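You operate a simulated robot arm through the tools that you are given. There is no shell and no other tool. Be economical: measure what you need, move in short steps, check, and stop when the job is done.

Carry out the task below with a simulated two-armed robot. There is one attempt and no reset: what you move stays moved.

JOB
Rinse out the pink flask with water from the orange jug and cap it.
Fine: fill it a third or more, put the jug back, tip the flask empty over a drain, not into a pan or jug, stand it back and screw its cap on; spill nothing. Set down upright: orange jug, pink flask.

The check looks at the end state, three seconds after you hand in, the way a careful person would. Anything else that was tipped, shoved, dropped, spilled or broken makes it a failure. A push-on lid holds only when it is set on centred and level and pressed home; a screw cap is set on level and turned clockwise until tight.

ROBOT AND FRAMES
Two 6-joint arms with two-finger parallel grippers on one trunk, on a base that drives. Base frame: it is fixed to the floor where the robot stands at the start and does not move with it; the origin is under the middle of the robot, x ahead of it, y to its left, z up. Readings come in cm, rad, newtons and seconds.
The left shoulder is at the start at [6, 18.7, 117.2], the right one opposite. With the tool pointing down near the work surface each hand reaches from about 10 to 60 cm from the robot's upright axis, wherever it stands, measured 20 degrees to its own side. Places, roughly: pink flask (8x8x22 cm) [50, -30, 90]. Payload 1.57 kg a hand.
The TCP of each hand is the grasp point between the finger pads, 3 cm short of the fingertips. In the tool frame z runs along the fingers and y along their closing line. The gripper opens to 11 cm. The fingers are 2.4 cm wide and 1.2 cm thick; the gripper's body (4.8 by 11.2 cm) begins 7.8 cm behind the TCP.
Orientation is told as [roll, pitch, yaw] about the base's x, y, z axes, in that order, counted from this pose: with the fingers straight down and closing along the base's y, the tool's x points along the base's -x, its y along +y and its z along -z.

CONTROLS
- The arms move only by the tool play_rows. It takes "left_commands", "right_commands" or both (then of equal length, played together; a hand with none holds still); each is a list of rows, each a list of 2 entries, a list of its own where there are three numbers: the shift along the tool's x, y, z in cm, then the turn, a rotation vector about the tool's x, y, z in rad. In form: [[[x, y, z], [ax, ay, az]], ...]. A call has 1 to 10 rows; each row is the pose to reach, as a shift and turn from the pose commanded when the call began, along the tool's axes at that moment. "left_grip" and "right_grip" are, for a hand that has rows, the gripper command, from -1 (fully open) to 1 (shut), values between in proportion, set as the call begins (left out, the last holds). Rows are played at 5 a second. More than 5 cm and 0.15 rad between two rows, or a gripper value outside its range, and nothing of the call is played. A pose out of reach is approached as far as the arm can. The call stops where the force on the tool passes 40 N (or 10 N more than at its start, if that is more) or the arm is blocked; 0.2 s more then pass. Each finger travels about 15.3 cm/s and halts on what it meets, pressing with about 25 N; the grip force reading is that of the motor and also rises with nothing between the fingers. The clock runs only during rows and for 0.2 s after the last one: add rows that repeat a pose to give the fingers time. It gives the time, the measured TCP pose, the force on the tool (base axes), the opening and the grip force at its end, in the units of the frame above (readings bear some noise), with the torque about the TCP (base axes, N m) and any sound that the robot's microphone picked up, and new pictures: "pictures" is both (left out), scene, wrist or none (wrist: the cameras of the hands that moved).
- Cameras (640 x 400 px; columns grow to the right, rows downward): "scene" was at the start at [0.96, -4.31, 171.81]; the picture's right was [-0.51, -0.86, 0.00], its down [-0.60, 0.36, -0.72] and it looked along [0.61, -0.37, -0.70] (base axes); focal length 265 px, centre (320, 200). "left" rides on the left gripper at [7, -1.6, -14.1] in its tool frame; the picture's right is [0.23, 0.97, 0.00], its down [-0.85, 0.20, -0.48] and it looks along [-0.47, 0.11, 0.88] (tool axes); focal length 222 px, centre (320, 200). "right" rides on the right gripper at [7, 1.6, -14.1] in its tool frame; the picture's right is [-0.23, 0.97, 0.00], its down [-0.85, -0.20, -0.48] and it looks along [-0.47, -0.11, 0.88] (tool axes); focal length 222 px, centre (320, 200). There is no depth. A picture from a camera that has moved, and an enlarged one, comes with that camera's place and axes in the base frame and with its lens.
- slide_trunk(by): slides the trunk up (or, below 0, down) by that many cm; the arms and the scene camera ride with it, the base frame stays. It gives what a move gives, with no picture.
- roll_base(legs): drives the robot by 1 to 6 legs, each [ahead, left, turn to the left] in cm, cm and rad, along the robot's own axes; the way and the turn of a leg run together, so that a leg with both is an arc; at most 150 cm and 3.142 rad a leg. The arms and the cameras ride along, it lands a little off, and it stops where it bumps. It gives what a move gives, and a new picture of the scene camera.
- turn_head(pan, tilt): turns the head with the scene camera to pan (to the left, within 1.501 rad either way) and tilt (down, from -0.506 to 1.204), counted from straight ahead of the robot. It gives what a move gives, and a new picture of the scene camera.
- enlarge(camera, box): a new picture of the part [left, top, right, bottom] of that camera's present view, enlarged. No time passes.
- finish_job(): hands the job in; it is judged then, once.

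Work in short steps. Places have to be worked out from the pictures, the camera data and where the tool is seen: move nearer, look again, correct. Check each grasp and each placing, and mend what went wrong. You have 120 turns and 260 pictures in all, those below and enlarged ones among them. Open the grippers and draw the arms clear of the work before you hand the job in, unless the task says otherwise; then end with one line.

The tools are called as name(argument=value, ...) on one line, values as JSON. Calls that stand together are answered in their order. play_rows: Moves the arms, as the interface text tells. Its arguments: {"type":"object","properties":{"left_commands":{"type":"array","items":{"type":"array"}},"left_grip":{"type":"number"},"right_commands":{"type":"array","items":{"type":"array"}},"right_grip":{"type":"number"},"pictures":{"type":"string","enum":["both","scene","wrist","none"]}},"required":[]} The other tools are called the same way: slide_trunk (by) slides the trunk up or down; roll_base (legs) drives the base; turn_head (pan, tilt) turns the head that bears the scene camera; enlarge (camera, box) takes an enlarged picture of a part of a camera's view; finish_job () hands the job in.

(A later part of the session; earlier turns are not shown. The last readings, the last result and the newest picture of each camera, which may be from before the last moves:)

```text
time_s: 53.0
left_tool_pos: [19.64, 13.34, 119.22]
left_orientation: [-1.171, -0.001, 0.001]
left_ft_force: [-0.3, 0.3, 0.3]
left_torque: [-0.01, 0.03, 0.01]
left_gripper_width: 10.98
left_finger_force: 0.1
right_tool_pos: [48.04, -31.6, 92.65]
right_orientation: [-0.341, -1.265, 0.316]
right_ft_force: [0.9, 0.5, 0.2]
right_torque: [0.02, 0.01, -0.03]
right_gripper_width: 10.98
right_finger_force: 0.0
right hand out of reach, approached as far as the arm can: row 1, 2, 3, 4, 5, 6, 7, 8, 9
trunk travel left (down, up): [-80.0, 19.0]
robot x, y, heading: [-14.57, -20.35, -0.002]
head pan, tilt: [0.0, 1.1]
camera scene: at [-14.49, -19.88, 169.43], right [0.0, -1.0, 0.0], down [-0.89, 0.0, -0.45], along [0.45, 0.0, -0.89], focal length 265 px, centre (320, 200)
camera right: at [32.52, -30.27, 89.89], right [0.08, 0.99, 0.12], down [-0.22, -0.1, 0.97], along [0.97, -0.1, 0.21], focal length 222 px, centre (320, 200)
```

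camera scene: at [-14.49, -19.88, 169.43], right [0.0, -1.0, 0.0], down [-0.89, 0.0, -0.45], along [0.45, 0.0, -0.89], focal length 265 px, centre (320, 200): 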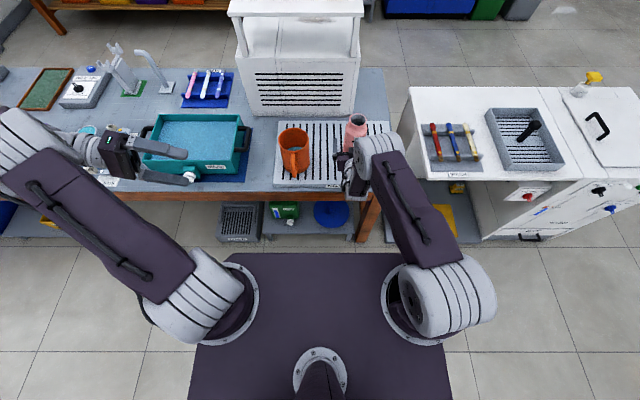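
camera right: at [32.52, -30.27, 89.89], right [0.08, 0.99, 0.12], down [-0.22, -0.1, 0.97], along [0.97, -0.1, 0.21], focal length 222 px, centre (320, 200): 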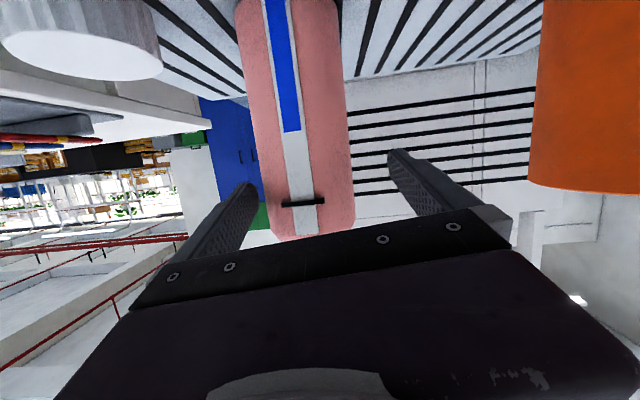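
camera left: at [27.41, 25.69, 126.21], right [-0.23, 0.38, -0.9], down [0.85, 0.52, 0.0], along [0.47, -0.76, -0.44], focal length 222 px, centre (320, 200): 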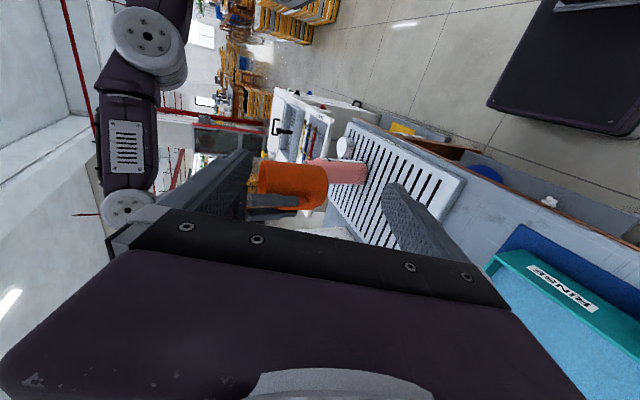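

Wrist limit distorts the pose here; lowering the trunk should make a forward-pointing hand easier. First lift the right hand clear above the flask.

play_rows(right_commands=[[[-0.86, -1.1, -0.25], [0, 0, 0]], [[-2.71, -1.99, -0.79], [0, 0, 0]], [[-6.53, -2.39, -1.92], [0, 0, 0]], [[-10.35, -2.79, -3.06], [0, 0, 0]], [[-14.17, -3.19, -4.2], [0, 0, 0]], [[-17.99, -3.59, -5.33], [0, 0, 0]], [[-21.8, -3.99, -6.47], [0, 0, 0]]])

```text
time_s: 54.6
left_tool_pos: [19.61, 13.22, 119.34]
left_orientation: [-1.17, -0.002, 0.002]
left_ft_force: [0.0, -1.0, -0.2]
left_torque: [0.01, 0.03, 0.05]
left_gripper_width: 10.98
left_finger_force: 0.0
right_tool_pos: [47.96, -33.54, 115.55]
right_orientation: [-0.345, -1.262, 0.309]
right_ft_force: [0.6, -0.3, 0.0]
right_torque: [0.04, 0.0, 0.01]
right_gripper_width: 11.0
right_finger_force: 0.0
right hand out of reach, approached as far as the arm can: row 1, 2, 3, 4, 5, 6
trunk travel left (down, up): [-80.0, 19.0]
robot x, y, heading: [-14.47, -20.14, 0.004]
head pan, tilt: [0.0, 1.1]
camera scene: at [-14.48, -20.09, 169.42], right [0.0, -1.0, 0.0], down [-0.89, 0.0, -0.45], along [0.45, 0.0, -0.89], focal length 265 px, centre (320, 200)
camera right: at [32.48, -32.01, 112.85], right [0.09, 0.99, 0.12], down [-0.21, -0.1, 0.97], along [0.97, -0.11, 0.2], focal length 222 px, centre (320, 200)
```

scene: 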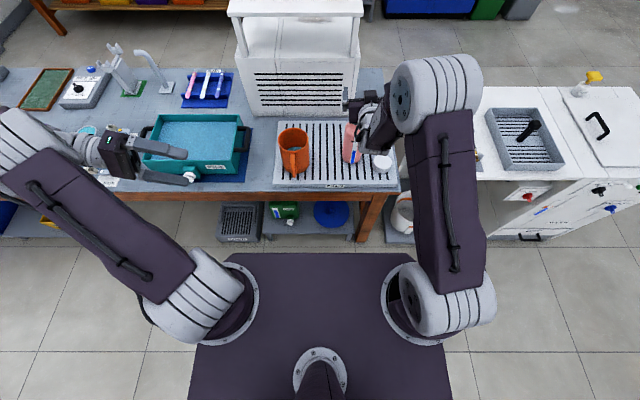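
right: 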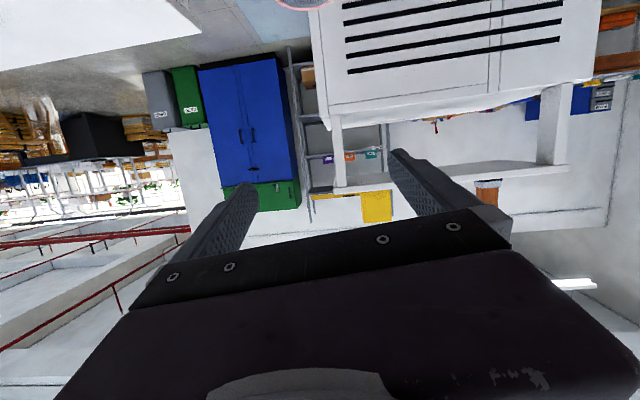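

At shoulder height the pose is reachable. Level the hand's small roll and draw back 6 cm, before lowering the trunk.

play_rows(right_commands=[[[0.57, -0.02, -1.9], [0, 0, 0.035]], [[1.15, -0.04, -3.8], [0, 0, 0.07]], [[1.72, -0.06, -5.75], [0, 0, 0.105]], [[1.72, -0.06, -5.75], [0, 0, 0.105]]], pictures="none")

```text
time_s: 55.6
left_tool_pos: [19.73, 13.2, 119.27]
left_orientation: [-1.17, 0.001, 0.0]
left_ft_force: [-0.5, -0.2, -0.3]
left_torque: [0.03, 0.0, 0.01]
left_gripper_width: 11.0
left_finger_force: 0.2
right_tool_pos: [44.31, -34.08, 117.54]
right_orientation: [-0.151, -1.266, 0.106]
right_ft_force: [-1.2, 0.4, -0.7]
right_torque: [0.02, -0.01, -0.02]
right_gripper_width: 10.98
right_finger_force: 0.1
right hand out of reach, approached as far as the arm can: row 2, 3, 4
trunk travel left (down, up): [-80.0, 19.0]
robot x, y, heading: [-14.71, -20.14, 0.002]
head pan, tilt: [0.0, 1.1]
```

Drive back another 10 cm, then lower the trunk 22 cm.

roll_base(legs=[[-10, 0, 0]])

slide_trunk(by=-22)

```text
time_s: 56.8
left_tool_pos: [9.94, 13.16, 119.16]
left_orientation: [-1.172, 0.001, 0.001]
left_ft_force: [-0.1, 0.6, 0.3]
left_torque: [0.0, 0.01, -0.02]
left_gripper_width: 10.97
left_finger_force: 0.0
right_tool_pos: [34.53, -34.12, 117.65]
right_orientation: [-0.149, -1.264, 0.106]
right_ft_force: [-1.3, -0.4, 0.9]
right_torque: [-0.01, 0.04, -0.02]
right_gripper_width: 11.01
right_finger_force: 0.0
trunk travel left (down, up): [-80.0, 19.0]
robot x, y, heading: [-24.99, -19.46, 0.004]
head pan, tilt: [0.0, 1.1]
camera scene: at [-24.07, -20.05, 169.43], right [0.0, -1.0, 0.0], down [-0.89, 0.0, -0.45], along [0.45, 0.0, -0.89], focal length 265 px, centre (320, 200)
```

scene: 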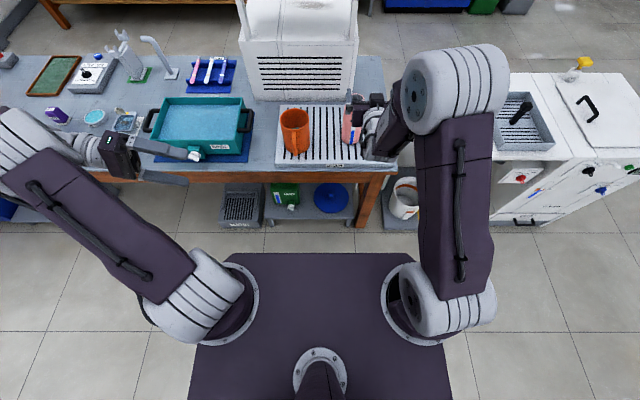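

```text
time_s: 59.1
left_tool_pos: [9.81, 13.2, 97.31]
left_orientation: [-1.168, 0.0, 0.002]
left_ft_force: [-0.3, 1.4, -0.2]
left_torque: [-0.01, 0.01, 0.01]
left_gripper_width: 11.01
left_finger_force: 0.1
right_tool_pos: [34.41, -34.07, 95.74]
right_orientation: [-0.151, -1.265, 0.106]
right_ft_force: [0.5, 0.7, 0.1]
right_torque: [0.04, -0.02, -0.04]
right_gripper_width: 10.99
right_finger_force: 0.0
trunk travel left (down, up): [-58.0, 41.0]
robot x, y, heading: [-24.19, -20.24, 0.002]
head pan, tilt: [0.0, 1.1]
```

Move to pre-grasp (42,-33.4,91.5) with the hand levelled.

play_rows(right_commands=[[[0.6, 0.4, 2.8], [-0.02, 0, 0.02]], [[1.2, 0.8, 5.6], [-0.04, 0, 0.04]], [[1.71, 1.17, 8.47], [-0.049, 0, 0.047]], [[1.71, 1.17, 8.47], [-0.049, 0, 0.047]]])

```text
time_s: 60.1
left_tool_pos: [9.66, 13.2, 97.23]
left_orientation: [-1.17, -0.001, 0.002]
left_ft_force: [0.3, 0.3, -0.5]
left_torque: [0.01, 0.03, -0.02]
left_gripper_width: 11.02
left_finger_force: 0.2
right_tool_pos: [42.38, -31.67, 91.9]
right_orientation: [-0.006, -1.264, -0.013]
right_ft_force: [-0.3, 0.1, -0.3]
right_torque: [0.02, 0.0, -0.02]
right_gripper_width: 11.0
right_finger_force: 0.0
right hand out of reach, approached as far as the arm can: row 1, 2, 3, 4
trunk travel left (down, up): [-58.0, 41.0]
robot x, y, heading: [-24.46, -20.11, 0.004]
head pan, tilt: [0.0, 1.1]
camera scene: at [-24.4, -20.06, 147.43], right [0.0, -1.0, 0.0], down [-0.89, 0.0, -0.45], along [0.45, 0.0, -0.89], focal length 265 px, centre (320, 200)
camera right: at [26.88, -29.88, 89.66], right [0.09, 0.97, 0.21], down [-0.2, -0.19, 0.96], along [0.98, -0.13, 0.18], focal length 222 px, centre (320, 200)
```

scene: 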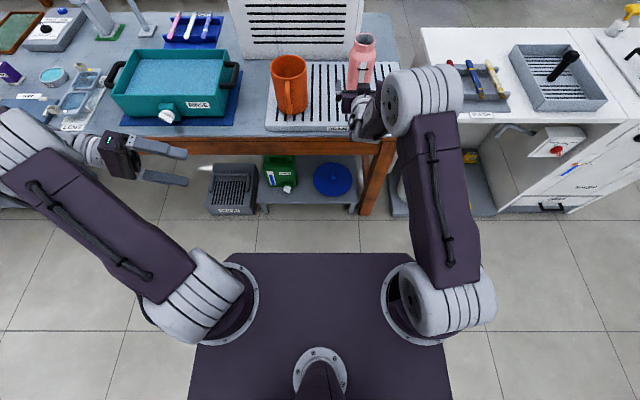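
right: 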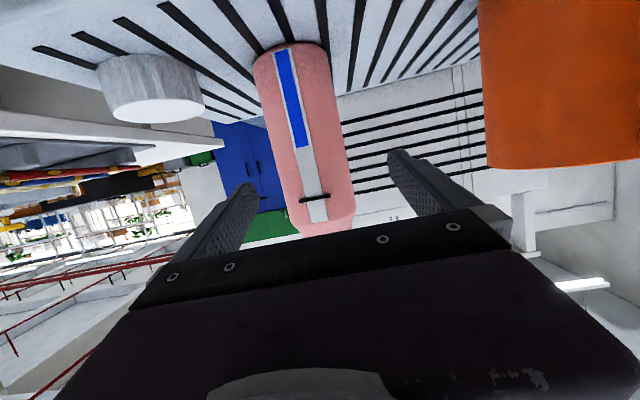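

The forearm is folded too much; back off the base 9 cm more so the arm can extend.

roll_base(legs=[[-9, 0, 0]])

play_rows(right_commands=[[[0, -0.8, 1.5], [0, 0, 0]], [[0, -1.6, 3.5], [0, 0, 0]], [[0, -1.8, 5.5], [0, 0, 0]], [[0, -1.8, 7.5], [0, 0, 0]], [[0, -1.8, 7.5], [0, 0, 0]]])

```text
time_s: 61.2
left_tool_pos: [0.63, 13.24, 97.34]
left_orientation: [-1.171, -0.002, 0.002]
left_ft_force: [0.3, 0.3, 0.4]
left_torque: [0.01, 0.02, 0.03]
left_gripper_width: 10.99
left_finger_force: 0.1
right_tool_pos: [33.28, -31.68, 92.03]
right_orientation: [-0.006, -1.264, -0.013]
right_ft_force: [-0.4, -0.5, -1.0]
right_torque: [-0.01, 0.02, 0.01]
right_gripper_width: 10.99
right_finger_force: 0.1
trunk travel left (down, up): [-58.0, 41.0]
robot x, y, heading: [-33.62, -19.63, -0.002]
head pan, tilt: [0.0, 1.1]
camera scene: at [-33.53, -20.07, 147.43], right [0.0, -1.0, 0.0], down [-0.89, 0.0, -0.45], along [0.45, 0.0, -0.89], focal length 265 px, centre (320, 200)
```

scene: 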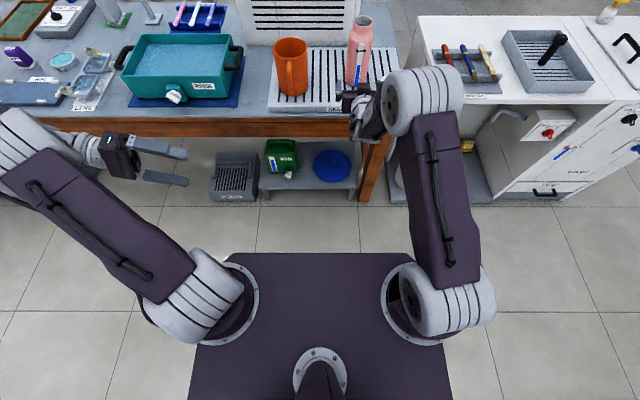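

```text
time_s: 62.4
left_tool_pos: [0.6, 13.3, 97.28]
left_orientation: [-1.171, 0.0, 0.0]
left_ft_force: [-1.4, -0.2, 0.5]
left_torque: [0.01, 0.05, -0.03]
left_gripper_width: 11.0
left_finger_force: 0.0
right_tool_pos: [40.6, -33.22, 89.72]
right_orientation: [-0.016, -1.262, -0.011]
right_ft_force: [0.0, 0.7, 0.4]
right_torque: [-0.01, -0.02, -0.04]
right_gripper_width: 10.99
right_finger_force: 0.0
right hand out of reach, approached as far as the arm can: row 1, 2, 3, 4, 5
trunk travel left (down, up): [-58.0, 41.0]
robot x, y, heading: [-33.92, -19.58, -0.001]
head pan, tilt: [0.0, 1.1]
camera scene: at [-33.47, -20.06, 147.43], right [0.0, -1.0, 0.0], down [-0.89, 0.0, -0.45], along [0.45, 0.0, -0.89], focal length 265 px, centre (320, 200)
camera right: at [25.05, -31.33, 87.47], right [0.1, 0.97, 0.21], down [-0.2, -0.19, 0.96], along [0.97, -0.14, 0.18], focal length 222 px, centre (320, 200)
```

scene: 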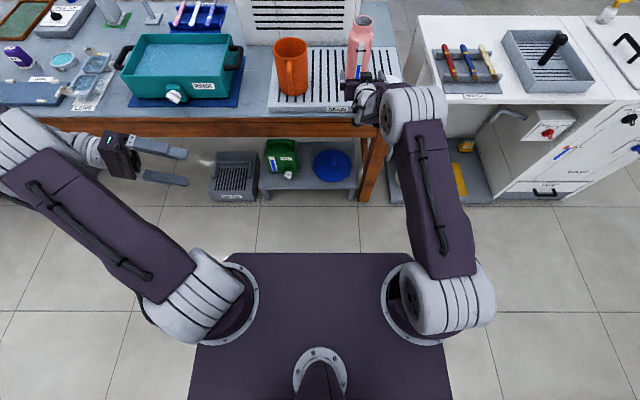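
right: 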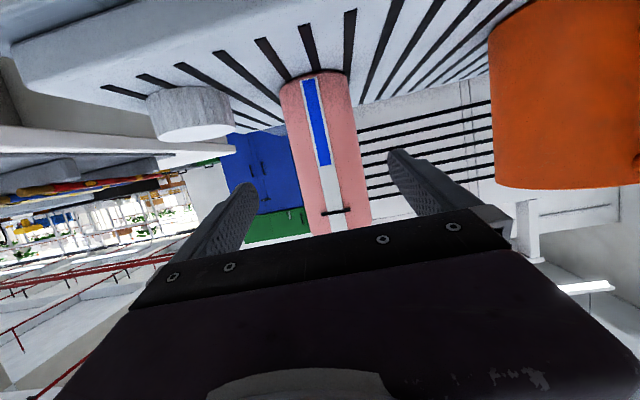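

Pose is tracked within 0.3 cm and the flask sits centred between the fingers. Advance 10.5 cm horizontally so the fingers straddle the body.

play_rows(right_commands=[[[-0.6, 0, 2], [0, 0, 0]], [[-1.2, 0, 4], [0, 0, 0]], [[-1.8, 0, 6], [0, 0, 0]], [[-2.5, 0, 8], [0, 0, 0]], [[-3.1, 0, 10], [0, 0, 0]], [[-3.1, 0, 10], [0, 0, 0]]])

```text
time_s: 63.8
left_tool_pos: [0.57, 13.22, 97.27]
left_orientation: [-1.17, 0.0, 0.004]
left_ft_force: [0.0, 0.5, -0.2]
left_torque: [-0.01, 0.03, -0.02]
left_gripper_width: 11.0
left_finger_force: 0.0
right_tool_pos: [48.29, -32.94, 89.34]
right_orientation: [-0.01, -1.264, -0.011]
right_ft_force: [0.6, 0.2, 0.2]
right_torque: [-0.01, 0.02, -0.03]
right_gripper_width: 10.99
right_finger_force: 0.2
right hand out of reach, approached as far as the arm can: row 4, 5, 6
trunk travel left (down, up): [-58.0, 41.0]
robot x, y, heading: [-33.7, -20.07, -0.0]
head pan, tilt: [0.0, 1.1]
camera scene: at [-33.36, -20.06, 147.43], right [0.0, -1.0, 0.0], down [-0.89, 0.0, -0.45], along [0.45, 0.0, -0.89], focal length 265 px, centre (320, 200)
camera right: at [32.73, -31.0, 87.07], right [0.09, 0.97, 0.21], down [-0.2, -0.19, 0.96], along [0.98, -0.13, 0.18], focal length 222 px, centre (320, 200)
```

scene: 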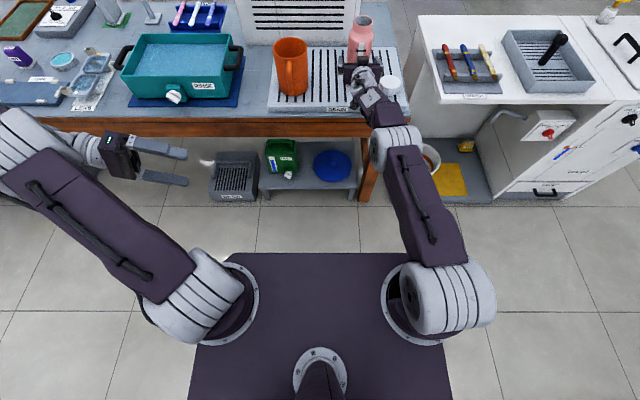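
right: 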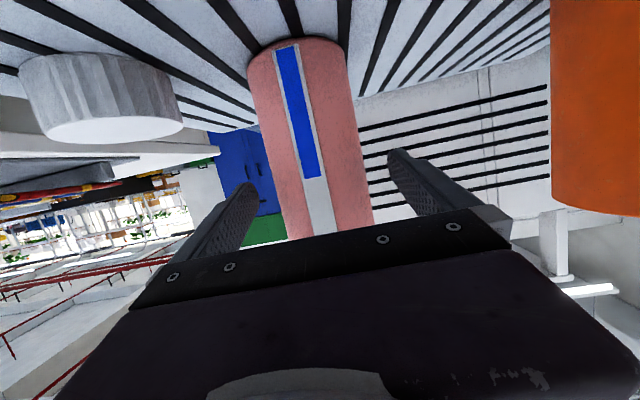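

At reach limit with x=48.3; drive the base 3.5 cm ahead so the pads come level with the flask axis.

roll_base(legs=[[3.5, 0, 0]])

enlarge(camera="right", box=[160, 20, 480, 260])

```text
time_s: 64.7
left_tool_pos: [4.08, 13.21, 97.25]
left_orientation: [-1.168, 0.0, 0.002]
left_ft_force: [0.3, 0.0, 0.5]
left_torque: [-0.02, 0.0, 0.0]
left_gripper_width: 10.98
left_finger_force: 0.1
right_tool_pos: [51.65, -32.79, 89.44]
right_orientation: [-0.009, -1.263, -0.012]
right_ft_force: [0.8, -0.5, -1.0]
right_torque: [0.03, 0.02, -0.01]
right_gripper_width: 11.01
right_finger_force: 0.0
trunk travel left (down, up): [-58.0, 41.0]
robot x, y, heading: [-30.05, -20.38, 0.002]
head pan, tilt: [0.0, 1.1]
camera scene: at [-29.99, -20.09, 147.43], right [0.0, -1.0, 0.0], down [-0.89, 0.0, -0.45], along [0.45, 0.0, -0.89], focal length 265 px, centre (320, 200)
```

scene: 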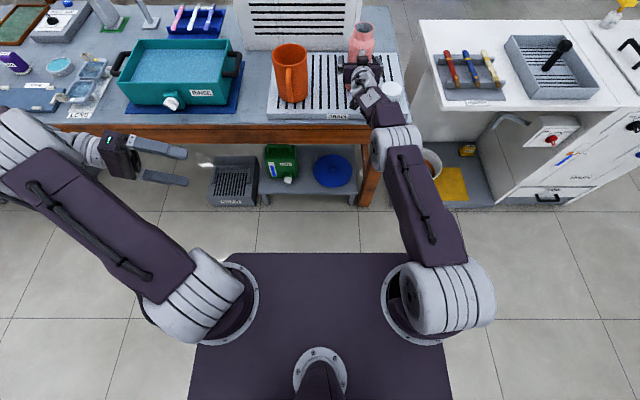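

```text
1.67 times, centred on (320, 140) of right
camera zoom: at [36.13, -30.97, 87.12], right [0.09, 0.97, 0.21], down [-0.2, -0.19, 0.96], along [0.98, -0.13, 0.18], focal length 370 px, centre (320, 300)
```

zoom: 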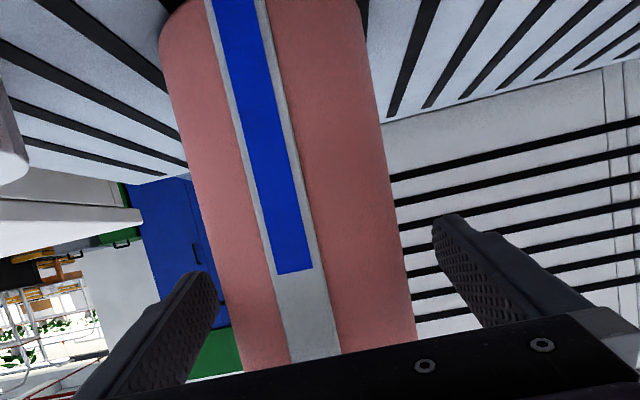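

Shift 0.5 cm to −y to centre, then close on the flask.

play_rows(right_commands=[[[0, -0.5, 0], [0, 0, 0]], [[0, -0.5, 0], [0, 0, 0]]], pictures="none")

play_rows(right_commands=[[[0, 0, 0], [0, 0, 0]], [[0, 0, 0], [0, 0, 0]], [[0, 0, 0], [0, 0, 0]]], right_grip=1, pictures="wrist")

```text
time_s: 65.2
left_tool_pos: [4.11, 13.28, 97.26]
left_orientation: [-1.172, 0.002, 0.003]
left_ft_force: [0.2, -0.1, 0.1]
left_torque: [-0.01, 0.04, -0.04]
left_gripper_width: 11.02
left_finger_force: 0.0
right_tool_pos: [51.75, -33.21, 89.4]
right_orientation: [-0.01, -1.26, -0.01]
right_ft_force: [1.1, 0.3, 0.2]
right_torque: [0.0, -0.03, -0.02]
right_gripper_width: 11.0
right_finger_force: 0.0
trunk travel left (down, up): [-58.0, 41.0]
robot x, y, heading: [-30.34, -19.57, 0.003]
head pan, tilt: [0.0, 1.1]
```

```text
time_s: 66.0
left_tool_pos: [3.98, 13.3, 97.34]
left_orientation: [-1.172, -0.001, 0.001]
left_ft_force: [-0.6, 0.4, 0.1]
left_torque: [-0.02, 0.01, -0.02]
left_gripper_width: 11.0
left_finger_force: 0.2
right_tool_pos: [51.76, -33.27, 89.57]
right_orientation: [-0.008, -1.263, -0.011]
right_ft_force: [-1.7, 0.9, -0.5]
right_torque: [-0.03, 0.19, -0.03]
right_gripper_width: 7.99
right_finger_force: 24.7
trunk travel left (down, up): [-58.0, 41.0]
robot x, y, heading: [-30.19, -20.14, 0.005]
head pan, tilt: [0.0, 1.1]
camera right: at [36.13, -31.42, 87.14], right [0.09, 0.97, 0.21], down [-0.2, -0.19, 0.96], along [0.98, -0.13, 0.18], focal length 222 px, centre (320, 200)
```

right: 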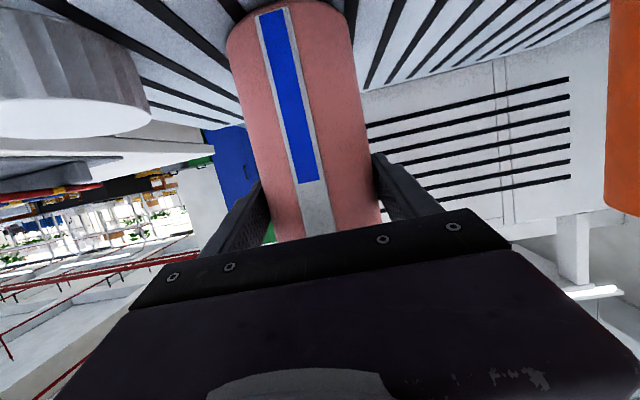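

Flask gripped (7.99 cm). Lift with the trunk by 7 cm and check the weight.

slide_trunk(by=7)

play_rows(right_commands=[[[0, -1.3, 0], [0, 0, 0]], [[0, -2.6, 0], [0, 0, 0]], [[0, -3.9, 0], [0, 0, 0]], [[0, -3.9, 0], [0, 0, 0]]])

```text
time_s: 67.1
left_tool_pos: [4.13, 13.28, 104.29]
left_orientation: [-1.17, 0.0, 0.001]
left_ft_force: [0.2, 0.0, -0.1]
left_torque: [-0.03, -0.01, -0.03]
left_gripper_width: 10.99
left_finger_force: 0.1
right_tool_pos: [51.78, -33.25, 96.26]
right_orientation: [-0.009, -1.262, -0.012]
right_ft_force: [0.1, 0.2, -6.2]
right_torque: [-0.03, 0.05, 0.01]
right_gripper_width: 7.98
right_finger_force: 25.1
trunk travel left (down, up): [-65.0, 34.0]
robot x, y, heading: [-29.87, -19.83, 0.004]
head pan, tilt: [0.0, 1.1]
```

```text
time_s: 68.1
left_tool_pos: [4.07, 13.28, 104.17]
left_orientation: [-1.17, 0.002, 0.001]
left_ft_force: [-0.2, 0.1, -1.3]
left_torque: [-0.01, -0.02, 0.0]
left_gripper_width: 10.99
left_finger_force: 0.1
right_tool_pos: [51.73, -37.12, 96.32]
right_orientation: [-0.008, -1.262, -0.011]
right_ft_force: [-0.6, -0.4, -6.8]
right_torque: [0.02, 0.04, 0.04]
right_gripper_width: 7.98
right_finger_force: 24.9
trunk travel left (down, up): [-65.0, 34.0]
robot x, y, heading: [-30.34, -19.99, -0.004]
head pan, tilt: [0.0, 1.1]
camera scene: at [-29.82, -20.08, 154.43], right [0.0, -1.0, 0.0], down [-0.89, 0.0, -0.45], along [0.45, 0.0, -0.89], focal length 265 px, centre (320, 200)
camera right: at [36.21, -35.38, 93.96], right [0.09, 0.97, 0.21], down [-0.2, -0.19, 0.96], along [0.98, -0.13, 0.18], focal length 222 px, centre (320, 200)
```

scene: 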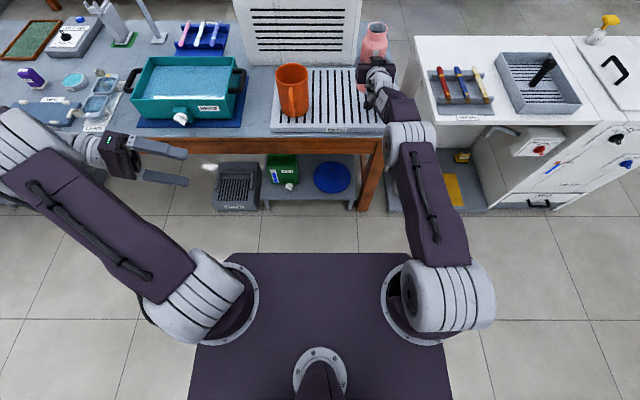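
right: 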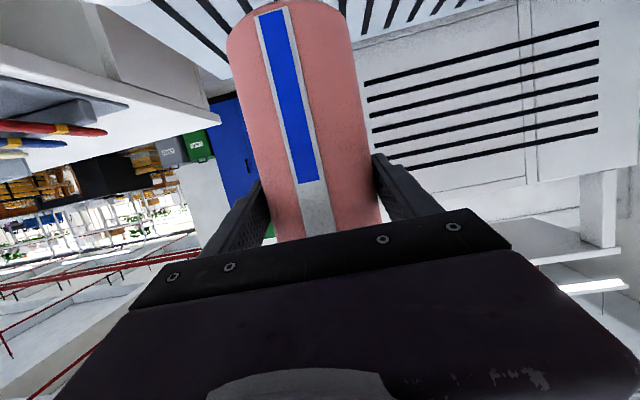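

Flask held, 6.5 N. Begin tipping toward +y (over the middle of the drain) to ~60°.

play_rows(right_commands=[[[0, 0, 0], [0, 0, -0.12]], [[0, 0, 0], [0, 0, -0.24]], [[0, 0, 0], [0, 0, -0.36]], [[0, 0, 0], [0, 0, -0.48]], [[0, 0, 0], [0, 0, -0.6]], [[0, 0, 0], [0, 0, -0.72]], [[0, 0, 0], [0, 0, -0.84]], [[0, 0, 0], [0, 0, -0.96]], [[0, 0, 0], [0, 0, -1.05]]])

enlarge(camera="scene", box=[250, 10, 420, 140])

```text
time_s: 70.1
left_tool_pos: [4.13, 13.22, 104.23]
left_orientation: [-1.172, 0.001, 0.002]
left_ft_force: [0.5, -0.3, 0.7]
left_torque: [0.0, 0.0, 0.0]
left_gripper_width: 10.98
left_finger_force: 0.0
right_tool_pos: [51.75, -37.13, 96.32]
right_orientation: [-1.22, -0.491, 1.38]
right_ft_force: [0.3, -0.4, -6.8]
right_torque: [0.06, 0.08, 0.0]
right_gripper_width: 7.96
right_finger_force: 24.7
trunk travel left (down, up): [-65.0, 34.0]
robot x, y, heading: [-30.56, -20.02, 0.008]
head pan, tilt: [0.0, 1.1]
camera scene: at [-29.82, -20.11, 154.43], right [0.0, -1.0, 0.0], down [-0.89, 0.0, -0.45], along [0.45, 0.0, -0.89], focal length 265 px, centre (320, 200)
camera right: at [36.67, -42.25, 96.03], right [-0.21, 0.68, -0.7], down [-0.26, 0.65, 0.71], along [0.94, 0.33, 0.04], focal length 222 px, centre (320, 200)
```

scene: 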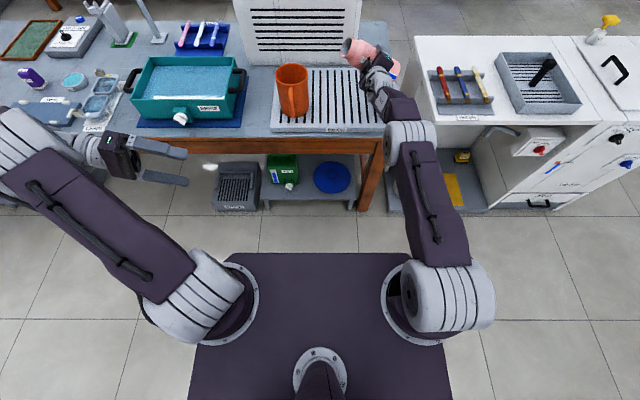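
right: 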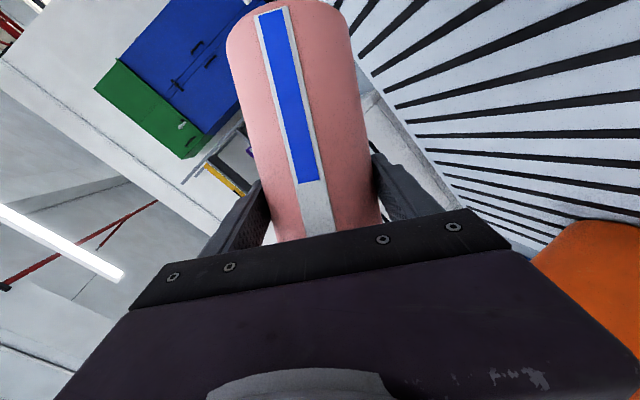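

```text
3.08 times, centred on (335, 75) of scene
camera zoom: at [-29.82, -20.11, 154.43], right [0.0, -1.0, 0.0], down [-0.89, 0.0, -0.45], along [0.45, 0.0, -0.89], focal length 816 px, centre (274, 585)
```

zoom: 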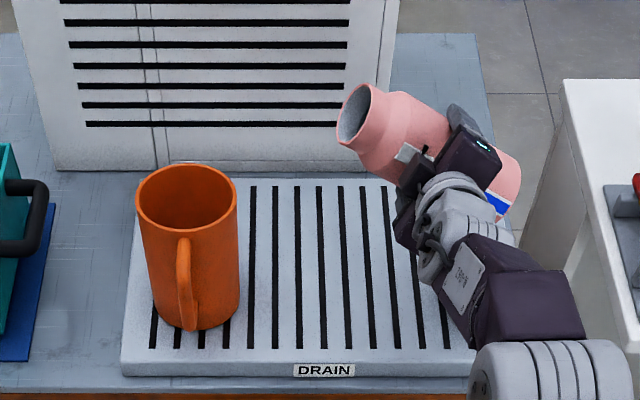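

Tilted ~60°, mouth over the plate between jug and flask place. Continue slowly to start the flow.

play_rows(right_commands=[[[0, 0, 0], [0, 0, -0.05]], [[0, 0, 0], [0, 0, -0.1]], [[0, 0, 0], [0, 0, -0.15]], [[0, 0, 0], [0, 0, -0.2]], [[0, 0, 0], [0, 0, -0.25]], [[0, 0, 0], [0, 0, -0.3]], [[0, 0, 0], [0, 0, -0.3]]], pictures="none")

enlarge(camera="scene", box=[250, 10, 420, 140])

```text
time_s: 71.7
left_tool_pos: [4.11, 13.27, 104.21]
left_orientation: [-1.168, 0.002, 0.002]
left_ft_force: [-0.3, 0.4, 0.1]
left_torque: [-0.02, -0.02, -0.02]
left_gripper_width: 10.99
left_finger_force: 0.1
right_tool_pos: [51.82, -37.21, 96.4]
right_orientation: [-1.256, -0.209, 1.484]
right_ft_force: [-0.2, 0.2, -6.5]
right_torque: [0.08, 0.07, 0.03]
right_gripper_width: 7.95
right_finger_force: 25.0
trunk travel left (down, up): [-65.0, 34.0]
robot x, y, heading: [-30.29, -20.26, 0.001]
head pan, tilt: [0.0, 1.1]
```

```text
3.08 times, centred on (335, 75) of scene
camera zoom: at [-29.82, -20.11, 154.43], right [0.0, -1.0, 0.0], down [-0.89, 0.0, -0.45], along [0.45, 0.0, -0.89], focal length 816 px, centre (274, 585)
```

zoom: 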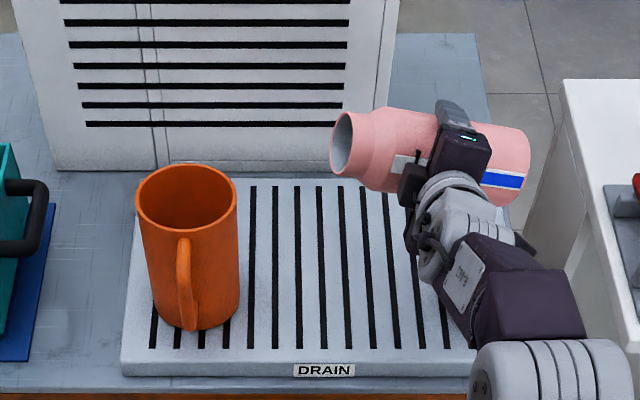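

No flow yet at ~77°. Keep going slowly.

play_rows(right_commands=[[[0, 0, 0], [0, 0, -0.05]], [[0, 0, 0], [0, 0, -0.1]], [[0, 0, 0], [0, 0, -0.15]], [[0, 0, 0], [0, 0, -0.2]], [[0, 0, 0], [0, 0, -0.25]], [[0, 0, 0], [0, 0, -0.25]], [[0, 0, 0], [0, 0, -0.25]]], pictures="none")

enlarge(camera="scene", box=[250, 10, 420, 140])

```text
time_s: 73.3
left_tool_pos: [4.19, 13.21, 104.33]
left_orientation: [-1.167, -0.002, 0.002]
left_ft_force: [-0.3, 0.6, -0.5]
left_torque: [-0.03, 0.01, -0.01]
left_gripper_width: 10.99
left_finger_force: 0.0
right_tool_pos: [51.77, -37.22, 96.37]
right_orientation: [-1.261, 0.032, 1.56]
right_ft_force: [0.3, 1.6, -4.9]
right_torque: [0.04, 0.04, -0.02]
right_gripper_width: 7.94
right_finger_force: 25.4
trunk travel left (down, up): [-65.0, 34.0]
robot x, y, heading: [-30.07, -20.11, 0.008]
head pan, tilt: [0.0, 1.1]
```

```text
3.08 times, centred on (335, 75) of scene
camera zoom: at [-29.88, -20.1, 154.43], right [0.0, -1.0, 0.0], down [-0.89, 0.0, -0.45], along [0.45, 0.0, -0.89], focal length 816 px, centre (274, 585)
```

zoom: 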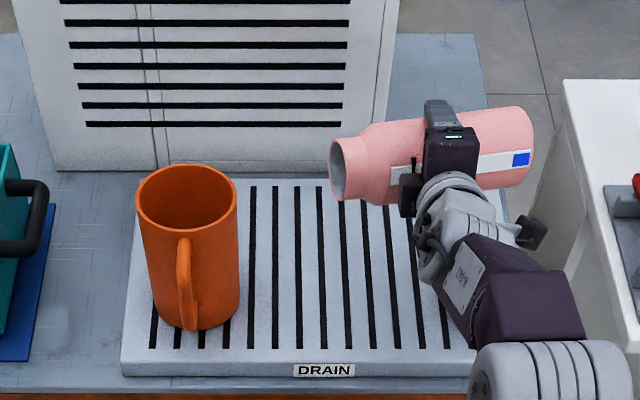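

It is emptying onto the drain (gauge nearly gone). Tip further to empty completely.

play_rows(right_commands=[[[0, 0, 0], [0, 0, -0.08]], [[0, 0, 0], [0, 0, -0.16]], [[0, 0, 0], [0, 0, -0.25]], [[0, 0, 0], [0, 0, -0.35]], [[0, 0, 0], [0, 0, -0.45]], [[0, 0, 0], [0, 0, -0.55]], [[0, 0, 0], [0, 0, -0.65]], [[0, 0, 0], [0, 0, -0.75]], [[0, 0, 0], [0, 0, -0.75]], [[0, 0, 0], [0, 0, -0.75]]], pictures="none")

enlarge(camera="scene", box=[250, 10, 420, 140])

```text
time_s: 75.5
left_tool_pos: [4.13, 13.23, 104.25]
left_orientation: [-1.171, 0.001, 0.002]
left_ft_force: [0.7, 0.4, -0.1]
left_torque: [-0.02, 0.03, -0.03]
left_gripper_width: 10.97
left_finger_force: 0.1
right_tool_pos: [51.65, -37.22, 96.34]
right_orientation: [-1.15, 0.737, 1.843]
right_ft_force: [-0.2, 0.9, -2.7]
right_torque: [0.04, 0.06, 0.05]
right_gripper_width: 7.94
right_finger_force: 24.8
trunk travel left (down, up): [-65.0, 34.0]
robot x, y, heading: [-30.44, -20.2, 0.006]
head pan, tilt: [0.0, 1.1]
```

```text
3.08 times, centred on (335, 75) of scene
camera zoom: at [-29.9, -20.1, 154.43], right [0.0, -1.0, 0.0], down [-0.89, 0.0, -0.45], along [0.45, 0.0, -0.89], focal length 816 px, centre (274, 585)
```

zoom: 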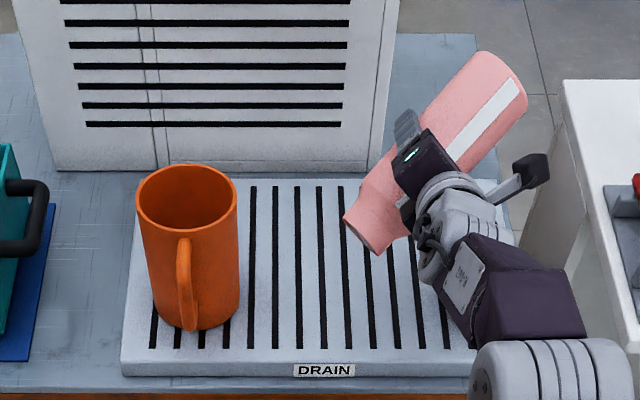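

Empty (gauge blank, weight 2.7 N). Turn the flask back upright.

play_rows(right_commands=[[[0, 0, 0], [0, 0, 0]], [[0, 0, 0], [0, 0, 0.13]], [[0, 0, 0], [0, 0, 0.27]], [[0, 0, 0], [0, 0, 0.41]], [[0, 0, 0], [0, 0, 0.55]], [[0, 0, 0], [0, 0, 0.69]], [[0, 0, 0], [0, 0, 0.83]], [[0, 0, 0], [0, 0, 0.97]], [[0, 0, 0], [0, 0, 1.1]], [[0, 0, 0], [0, 0, 1.2]]], pictures="none")

play_rows(right_commands=[[[0, 0, 0], [0, 0, 0.14]], [[0, 0, 0], [0, 0, 0.28]], [[0, 0, 0], [0, 0, 0.42]], [[0, 0, 0], [0, 0, 0.56]], [[0, 0, 0], [0, 0, 0.7]], [[0, 0, 0], [0, 0, 0.84]], [[0, 0, 0], [0, 0, 0.98]], [[0, 0, 0], [0, 0, 1.09]], [[0, 0, 0], [0, 0, 1.15]], [[0, 0, 0], [0, 0, 1.15]]])

enlarge(camera="scene", box=[250, 10, 420, 140])

```text
time_s: 77.7
left_tool_pos: [4.17, 13.2, 104.22]
left_orientation: [-1.17, 0.0, 0.003]
left_ft_force: [-0.1, 0.2, -0.3]
left_torque: [0.0, 0.02, -0.03]
left_gripper_width: 11.0
left_finger_force: 0.0
right_tool_pos: [51.62, -37.07, 96.4]
right_orientation: [-1.237, -0.4, 1.416]
right_ft_force: [-0.5, 0.8, -4.1]
right_torque: [0.01, 0.04, 0.01]
right_gripper_width: 7.94
right_finger_force: 25.7
trunk travel left (down, up): [-65.0, 34.0]
robot x, y, heading: [-30.28, -19.94, 0.002]
head pan, tilt: [0.0, 1.1]
```

```text
time_s: 79.9
left_tool_pos: [4.16, 13.2, 104.32]
left_orientation: [-1.17, 0.001, 0.002]
left_ft_force: [-0.3, 0.0, -0.8]
left_torque: [-0.01, 0.06, 0.01]
left_gripper_width: 10.99
left_finger_force: 0.0
right_tool_pos: [51.64, -37.21, 96.33]
right_orientation: [-0.003, -1.261, -0.016]
right_ft_force: [-0.3, 0.4, -4.1]
right_torque: [0.02, 0.01, -0.01]
right_gripper_width: 7.96
right_finger_force: 24.8
trunk travel left (down, up): [-65.0, 34.0]
robot x, y, heading: [-30.14, -20.17, 0.003]
head pan, tilt: [0.0, 1.1]
camera scene: at [-29.9, -20.09, 154.43], right [0.0, -1.0, 0.0], down [-0.89, 0.0, -0.45], along [0.45, 0.0, -0.89], focal length 265 px, centre (320, 200)
camera right: at [36.14, -35.37, 94.06], right [0.09, 0.97, 0.22], down [-0.2, -0.19, 0.96], along [0.98, -0.13, 0.18], focal length 222 px, centre (320, 200)
```

scene: 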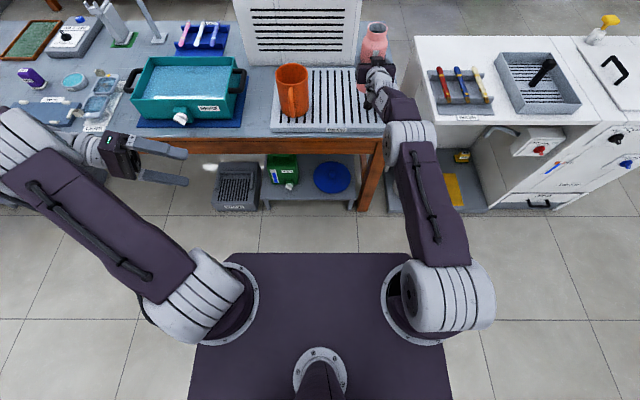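
right: 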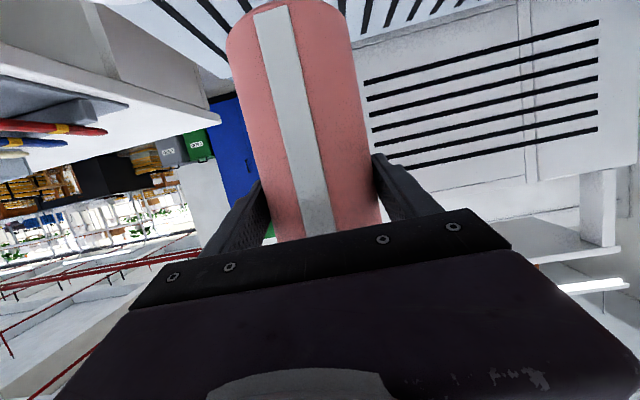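

```text
3.08 times, centred on (335, 75) of scene
camera zoom: at [-29.9, -20.09, 154.43], right [0.0, -1.0, 0.0], down [-0.89, 0.0, -0.45], along [0.45, 0.0, -0.89], focal length 816 px, centre (274, 585)
```

zoom: 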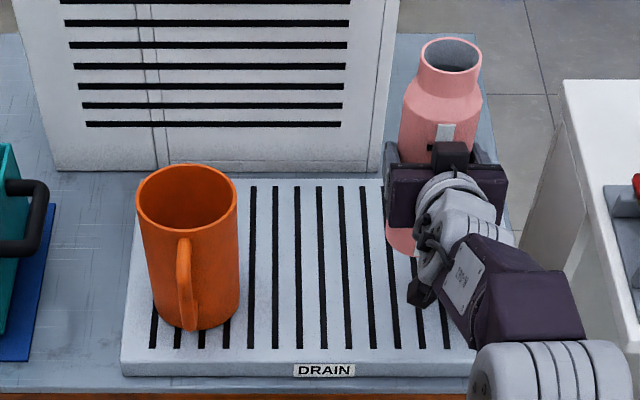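

Upright again and empty. Move back +3.9 cm to its old place and lower with the trunk.

play_rows(right_commands=[[[0, 1.3, 0], [0, 0, 0]], [[0, 2.6, 0], [0, 0, 0]], [[0, 3.9, 0], [0, 0, 0]], [[0, 3.9, 0], [0, 0, 0]]], pictures="none")

slide_trunk(by=-6.3)

slide_trunk(by=-0.4)

```text
time_s: 80.9
left_tool_pos: [4.07, 13.23, 104.23]
left_orientation: [-1.17, -0.001, 0.002]
left_ft_force: [-1.0, 0.5, 0.3]
left_torque: [-0.03, -0.02, 0.01]
left_gripper_width: 10.98
left_finger_force: 0.0
right_tool_pos: [51.57, -33.21, 96.5]
right_orientation: [-0.008, -1.262, -0.011]
right_ft_force: [0.2, 0.0, -2.6]
right_torque: [-0.01, 0.02, -0.01]
right_gripper_width: 7.96
right_finger_force: 25.3
trunk travel left (down, up): [-65.0, 34.0]
robot x, y, heading: [-30.36, -20.2, -0.003]
head pan, tilt: [0.0, 1.1]
```

```text
time_s: 82.0
left_tool_pos: [4.17, 13.28, 98.03]
left_orientation: [-1.17, 0.001, 0.001]
left_ft_force: [1.0, 0.2, -0.2]
left_torque: [-0.01, 0.04, 0.0]
left_gripper_width: 10.99
left_finger_force: 0.1
right_tool_pos: [51.61, -33.25, 90.22]
right_orientation: [-0.009, -1.262, -0.011]
right_ft_force: [-0.7, 0.5, -4.0]
right_torque: [-0.02, 0.01, -0.01]
right_gripper_width: 7.94
right_finger_force: 24.6
trunk travel left (down, up): [-58.7, 40.3]
robot x, y, heading: [-30.35, -19.94, 0.0]
head pan, tilt: [0.0, 1.1]
```

```text
time_s: 82.5
left_tool_pos: [4.07, 13.18, 97.54]
left_orientation: [-1.169, 0.001, 0.002]
left_ft_force: [1.1, -0.7, 0.0]
left_torque: [0.0, 0.0, 0.01]
left_gripper_width: 11.0
left_finger_force: 0.1
right_tool_pos: [51.6, -33.22, 89.72]
right_orientation: [-0.008, -1.262, -0.012]
right_ft_force: [0.1, -0.6, -3.6]
right_torque: [0.0, 0.02, 0.0]
right_gripper_width: 7.95
right_finger_force: 25.0
trunk travel left (down, up): [-58.3, 40.7]
robot x, y, heading: [-30.46, -19.84, 0.002]
head pan, tilt: [0.0, 1.1]
```

Still hanging; lower a little more.

slide_trunk(by=-0.2)

slide_trunk(by=-0.15)

```text
time_s: 83.0
left_tool_pos: [4.08, 13.2, 97.4]
left_orientation: [-1.169, 0.0, 0.001]
left_ft_force: [-0.2, 0.1, 1.2]
left_torque: [-0.04, 0.0, -0.03]
left_gripper_width: 11.02
left_finger_force: 0.1
right_tool_pos: [51.69, -33.27, 89.57]
right_orientation: [-0.009, -1.264, -0.011]
right_ft_force: [-0.3, 0.2, -2.5]
right_torque: [0.07, 0.01, -0.03]
right_gripper_width: 7.94
right_finger_force: 25.2
trunk travel left (down, up): [-58.1, 40.9]
robot x, y, heading: [-30.12, -19.78, -0.0]
head pan, tilt: [0.0, 1.1]
```

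```text
time_s: 83.5
left_tool_pos: [4.03, 13.18, 97.23]
left_orientation: [-1.17, 0.001, 0.003]
left_ft_force: [0.5, 0.1, -0.3]
left_torque: [-0.01, -0.01, 0.03]
left_gripper_width: 11.01
left_finger_force: 0.1
right_tool_pos: [51.69, -33.21, 89.5]
right_orientation: [-0.009, -1.266, -0.011]
right_ft_force: [1.0, -0.8, 1.8]
right_torque: [0.15, 0.04, -0.04]
right_gripper_width: 7.93
right_finger_force: 25.2
trunk travel left (down, up): [-58.0, 41.0]
robot x, y, heading: [-30.28, -20.06, -0.002]
head pan, tilt: [0.0, 1.1]
```

Contact (force reversed). Open the gripper fully.

play_rows(right_commands=[[[0, 0, 0], [0, 0, 0]], [[0, 0, 0], [0, 0, 0]], [[0, 0, 0], [0, 0, 0]]], right_grip=-1)

enlarge(camera="scene", box=[250, 0, 420, 130])

```text
time_s: 84.3
left_tool_pos: [4.09, 13.29, 97.22]
left_orientation: [-1.169, -0.001, 0.003]
left_ft_force: [-0.1, -0.3, 0.6]
left_torque: [0.01, 0.03, 0.01]
left_gripper_width: 10.99
left_finger_force: 0.0
right_tool_pos: [51.66, -33.27, 89.17]
right_orientation: [-0.008, -1.263, -0.011]
right_ft_force: [0.3, 0.2, 0.4]
right_torque: [0.0, 0.0, -0.01]
right_gripper_width: 10.99
right_finger_force: 0.1
trunk travel left (down, up): [-58.0, 41.0]
robot x, y, heading: [-30.08, -19.74, 0.005]
head pan, tilt: [0.0, 1.1]
camera scene: at [-29.99, -20.08, 147.38], right [0.0, -1.0, 0.0], down [-0.89, 0.0, -0.45], along [0.45, 0.0, -0.89], focal length 265 px, centre (320, 200)
camera right: at [36.05, -31.45, 87.07], right [0.09, 0.97, 0.21], down [-0.2, -0.19, 0.96], along [0.98, -0.13, 0.18], focal length 222 px, centre (320, 200)
```

scene: 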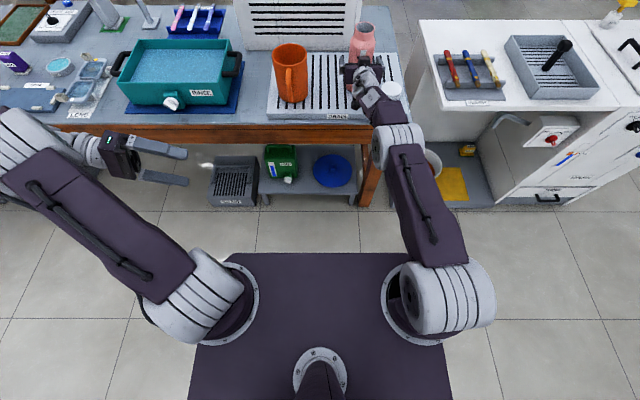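
right: 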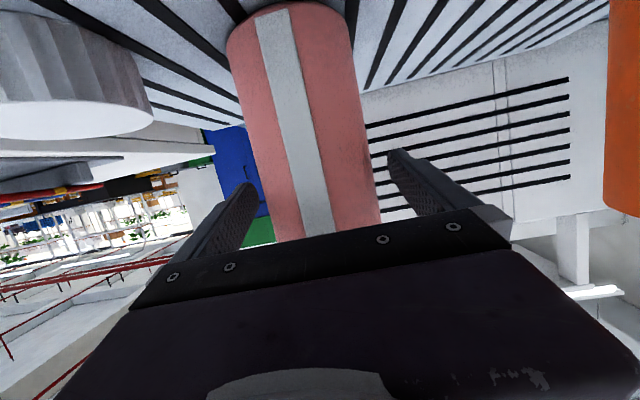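

```text
3.08 times, centred on (335, 65) of scene
camera zoom: at [-29.99, -20.08, 147.38], right [0.0, -1.0, 0.0], down [-0.89, 0.0, -0.45], along [0.45, 0.0, -0.89], focal length 816 px, centre (274, 615)
```

zoom: 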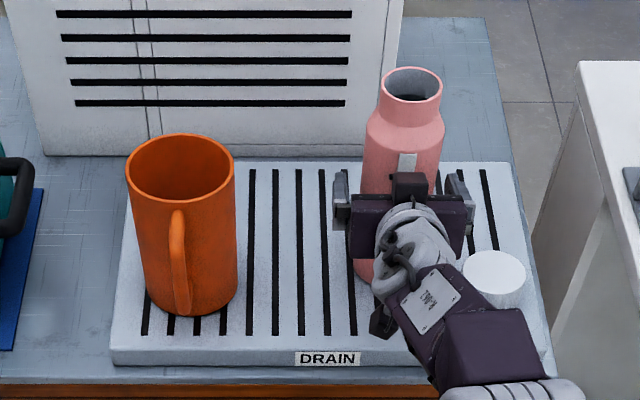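

Flask stands free. Back the base off 12 cm so the fingers leave it, then raise the trunk to the original height.

roll_base(legs=[[-12, 0, 0]])

slide_trunk(by=22)

play_rows(right_commands=[[[-1, 0, 0], [0, 0.14, 0]], [[-2, 0, 0], [0, 0.28, 0]], [[-3, 0, 0], [0, 0.42, 0]], [[-4, 0, 0], [0, 0.56, 0]], [[-5, 0, 0], [0, 0.7, 0]], [[-6, 0, 0], [0, 0.84, 0]], [[-7, 0, 0], [0, 0.98, 0]], [[-8, 0, 0], [0, 1.12, 0]], [[-9, 0, 0], [0, 1.264, 0]]], pictures="scene")

```text
time_s: 85.5
left_tool_pos: [-8.12, 13.29, 97.19]
left_orientation: [-1.169, 0.001, 0.001]
left_ft_force: [-0.4, 0.2, -0.3]
left_torque: [-0.01, -0.02, -0.01]
left_gripper_width: 11.01
left_finger_force: 0.1
right_tool_pos: [39.48, -33.28, 89.5]
right_orientation: [-0.008, -1.262, -0.012]
right_ft_force: [0.1, -0.5, 1.2]
right_torque: [0.0, 0.02, -0.03]
right_gripper_width: 11.01
right_finger_force: 0.0
trunk travel left (down, up): [-58.0, 41.0]
robot x, y, heading: [-42.4, -20.09, 0.004]
head pan, tilt: [0.0, 1.1]
camera scene: at [-42.1, -20.1, 147.38], right [0.0, -1.0, 0.0], down [-0.89, 0.0, -0.45], along [0.45, 0.0, -0.89], focal length 265 px, centre (320, 200)
```

scene: 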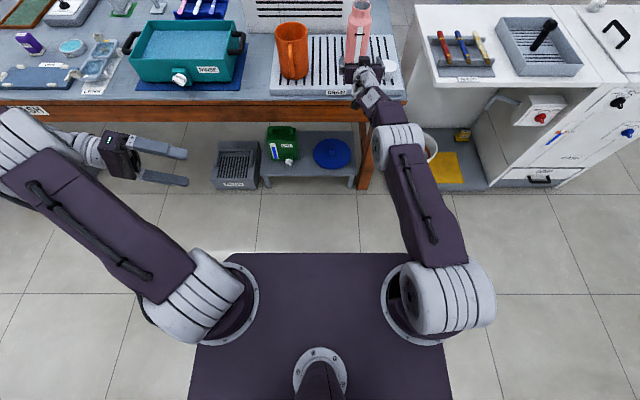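

```text
time_s: 87.9
left_tool_pos: [-7.95, 13.23, 119.15]
left_orientation: [-1.172, 0.0, 0.002]
left_ft_force: [-0.7, 0.1, 0.2]
left_torque: [0.02, 0.01, -0.04]
left_gripper_width: 11.0
left_finger_force: 0.0
right_tool_pos: [39.47, -33.43, 111.37]
right_orientation: [-0.007, -1.263, -0.013]
right_ft_force: [-0.5, -0.4, 0.5]
right_torque: [-0.01, 0.01, 0.01]
right_gripper_width: 11.01
right_finger_force: 0.1
trunk travel left (down, up): [-80.0, 19.0]
robot x, y, heading: [-42.02, -20.13, 0.001]
head pan, tilt: [0.0, 1.1]
```

```text
time_s: 89.9
left_tool_pos: [-7.89, 13.24, 119.21]
left_orientation: [-1.168, 0.001, 0.002]
left_ft_force: [0.0, 0.4, -0.8]
left_torque: [0.0, -0.02, -0.01]
left_gripper_width: 10.99
left_finger_force: 0.0
right_tool_pos: [16.39, -35.41, 115.52]
right_orientation: [-0.003, -0.012, -0.019]
right_ft_force: [0.1, 0.4, 0.0]
right_torque: [0.04, -0.01, -0.01]
right_gripper_width: 10.99
right_finger_force: 0.0
right hand out of reach, approached as far as the arm can: row 1, 2, 3, 4, 5, 6, 7, 8, 9
trunk travel left (down, up): [-80.0, 19.0]
robot x, y, heading: [-42.41, -19.92, 0.005]
head pan, tilt: [0.0, 1.1]
camera scene: at [-41.87, -20.13, 169.38], right [0.0, -1.0, 0.0], down [-0.89, 0.0, -0.45], along [0.45, 0.0, -0.89], focal length 265 px, centre (320, 200)
```

scene: 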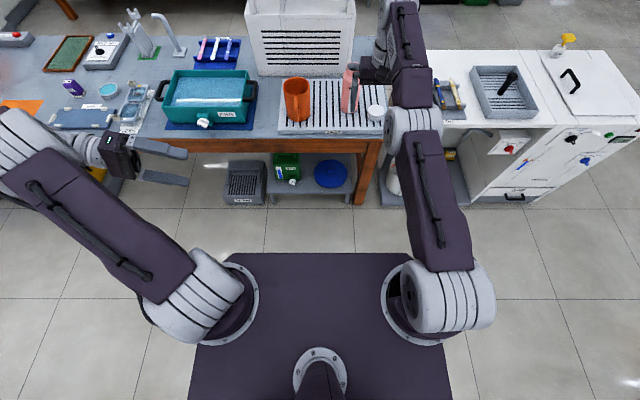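

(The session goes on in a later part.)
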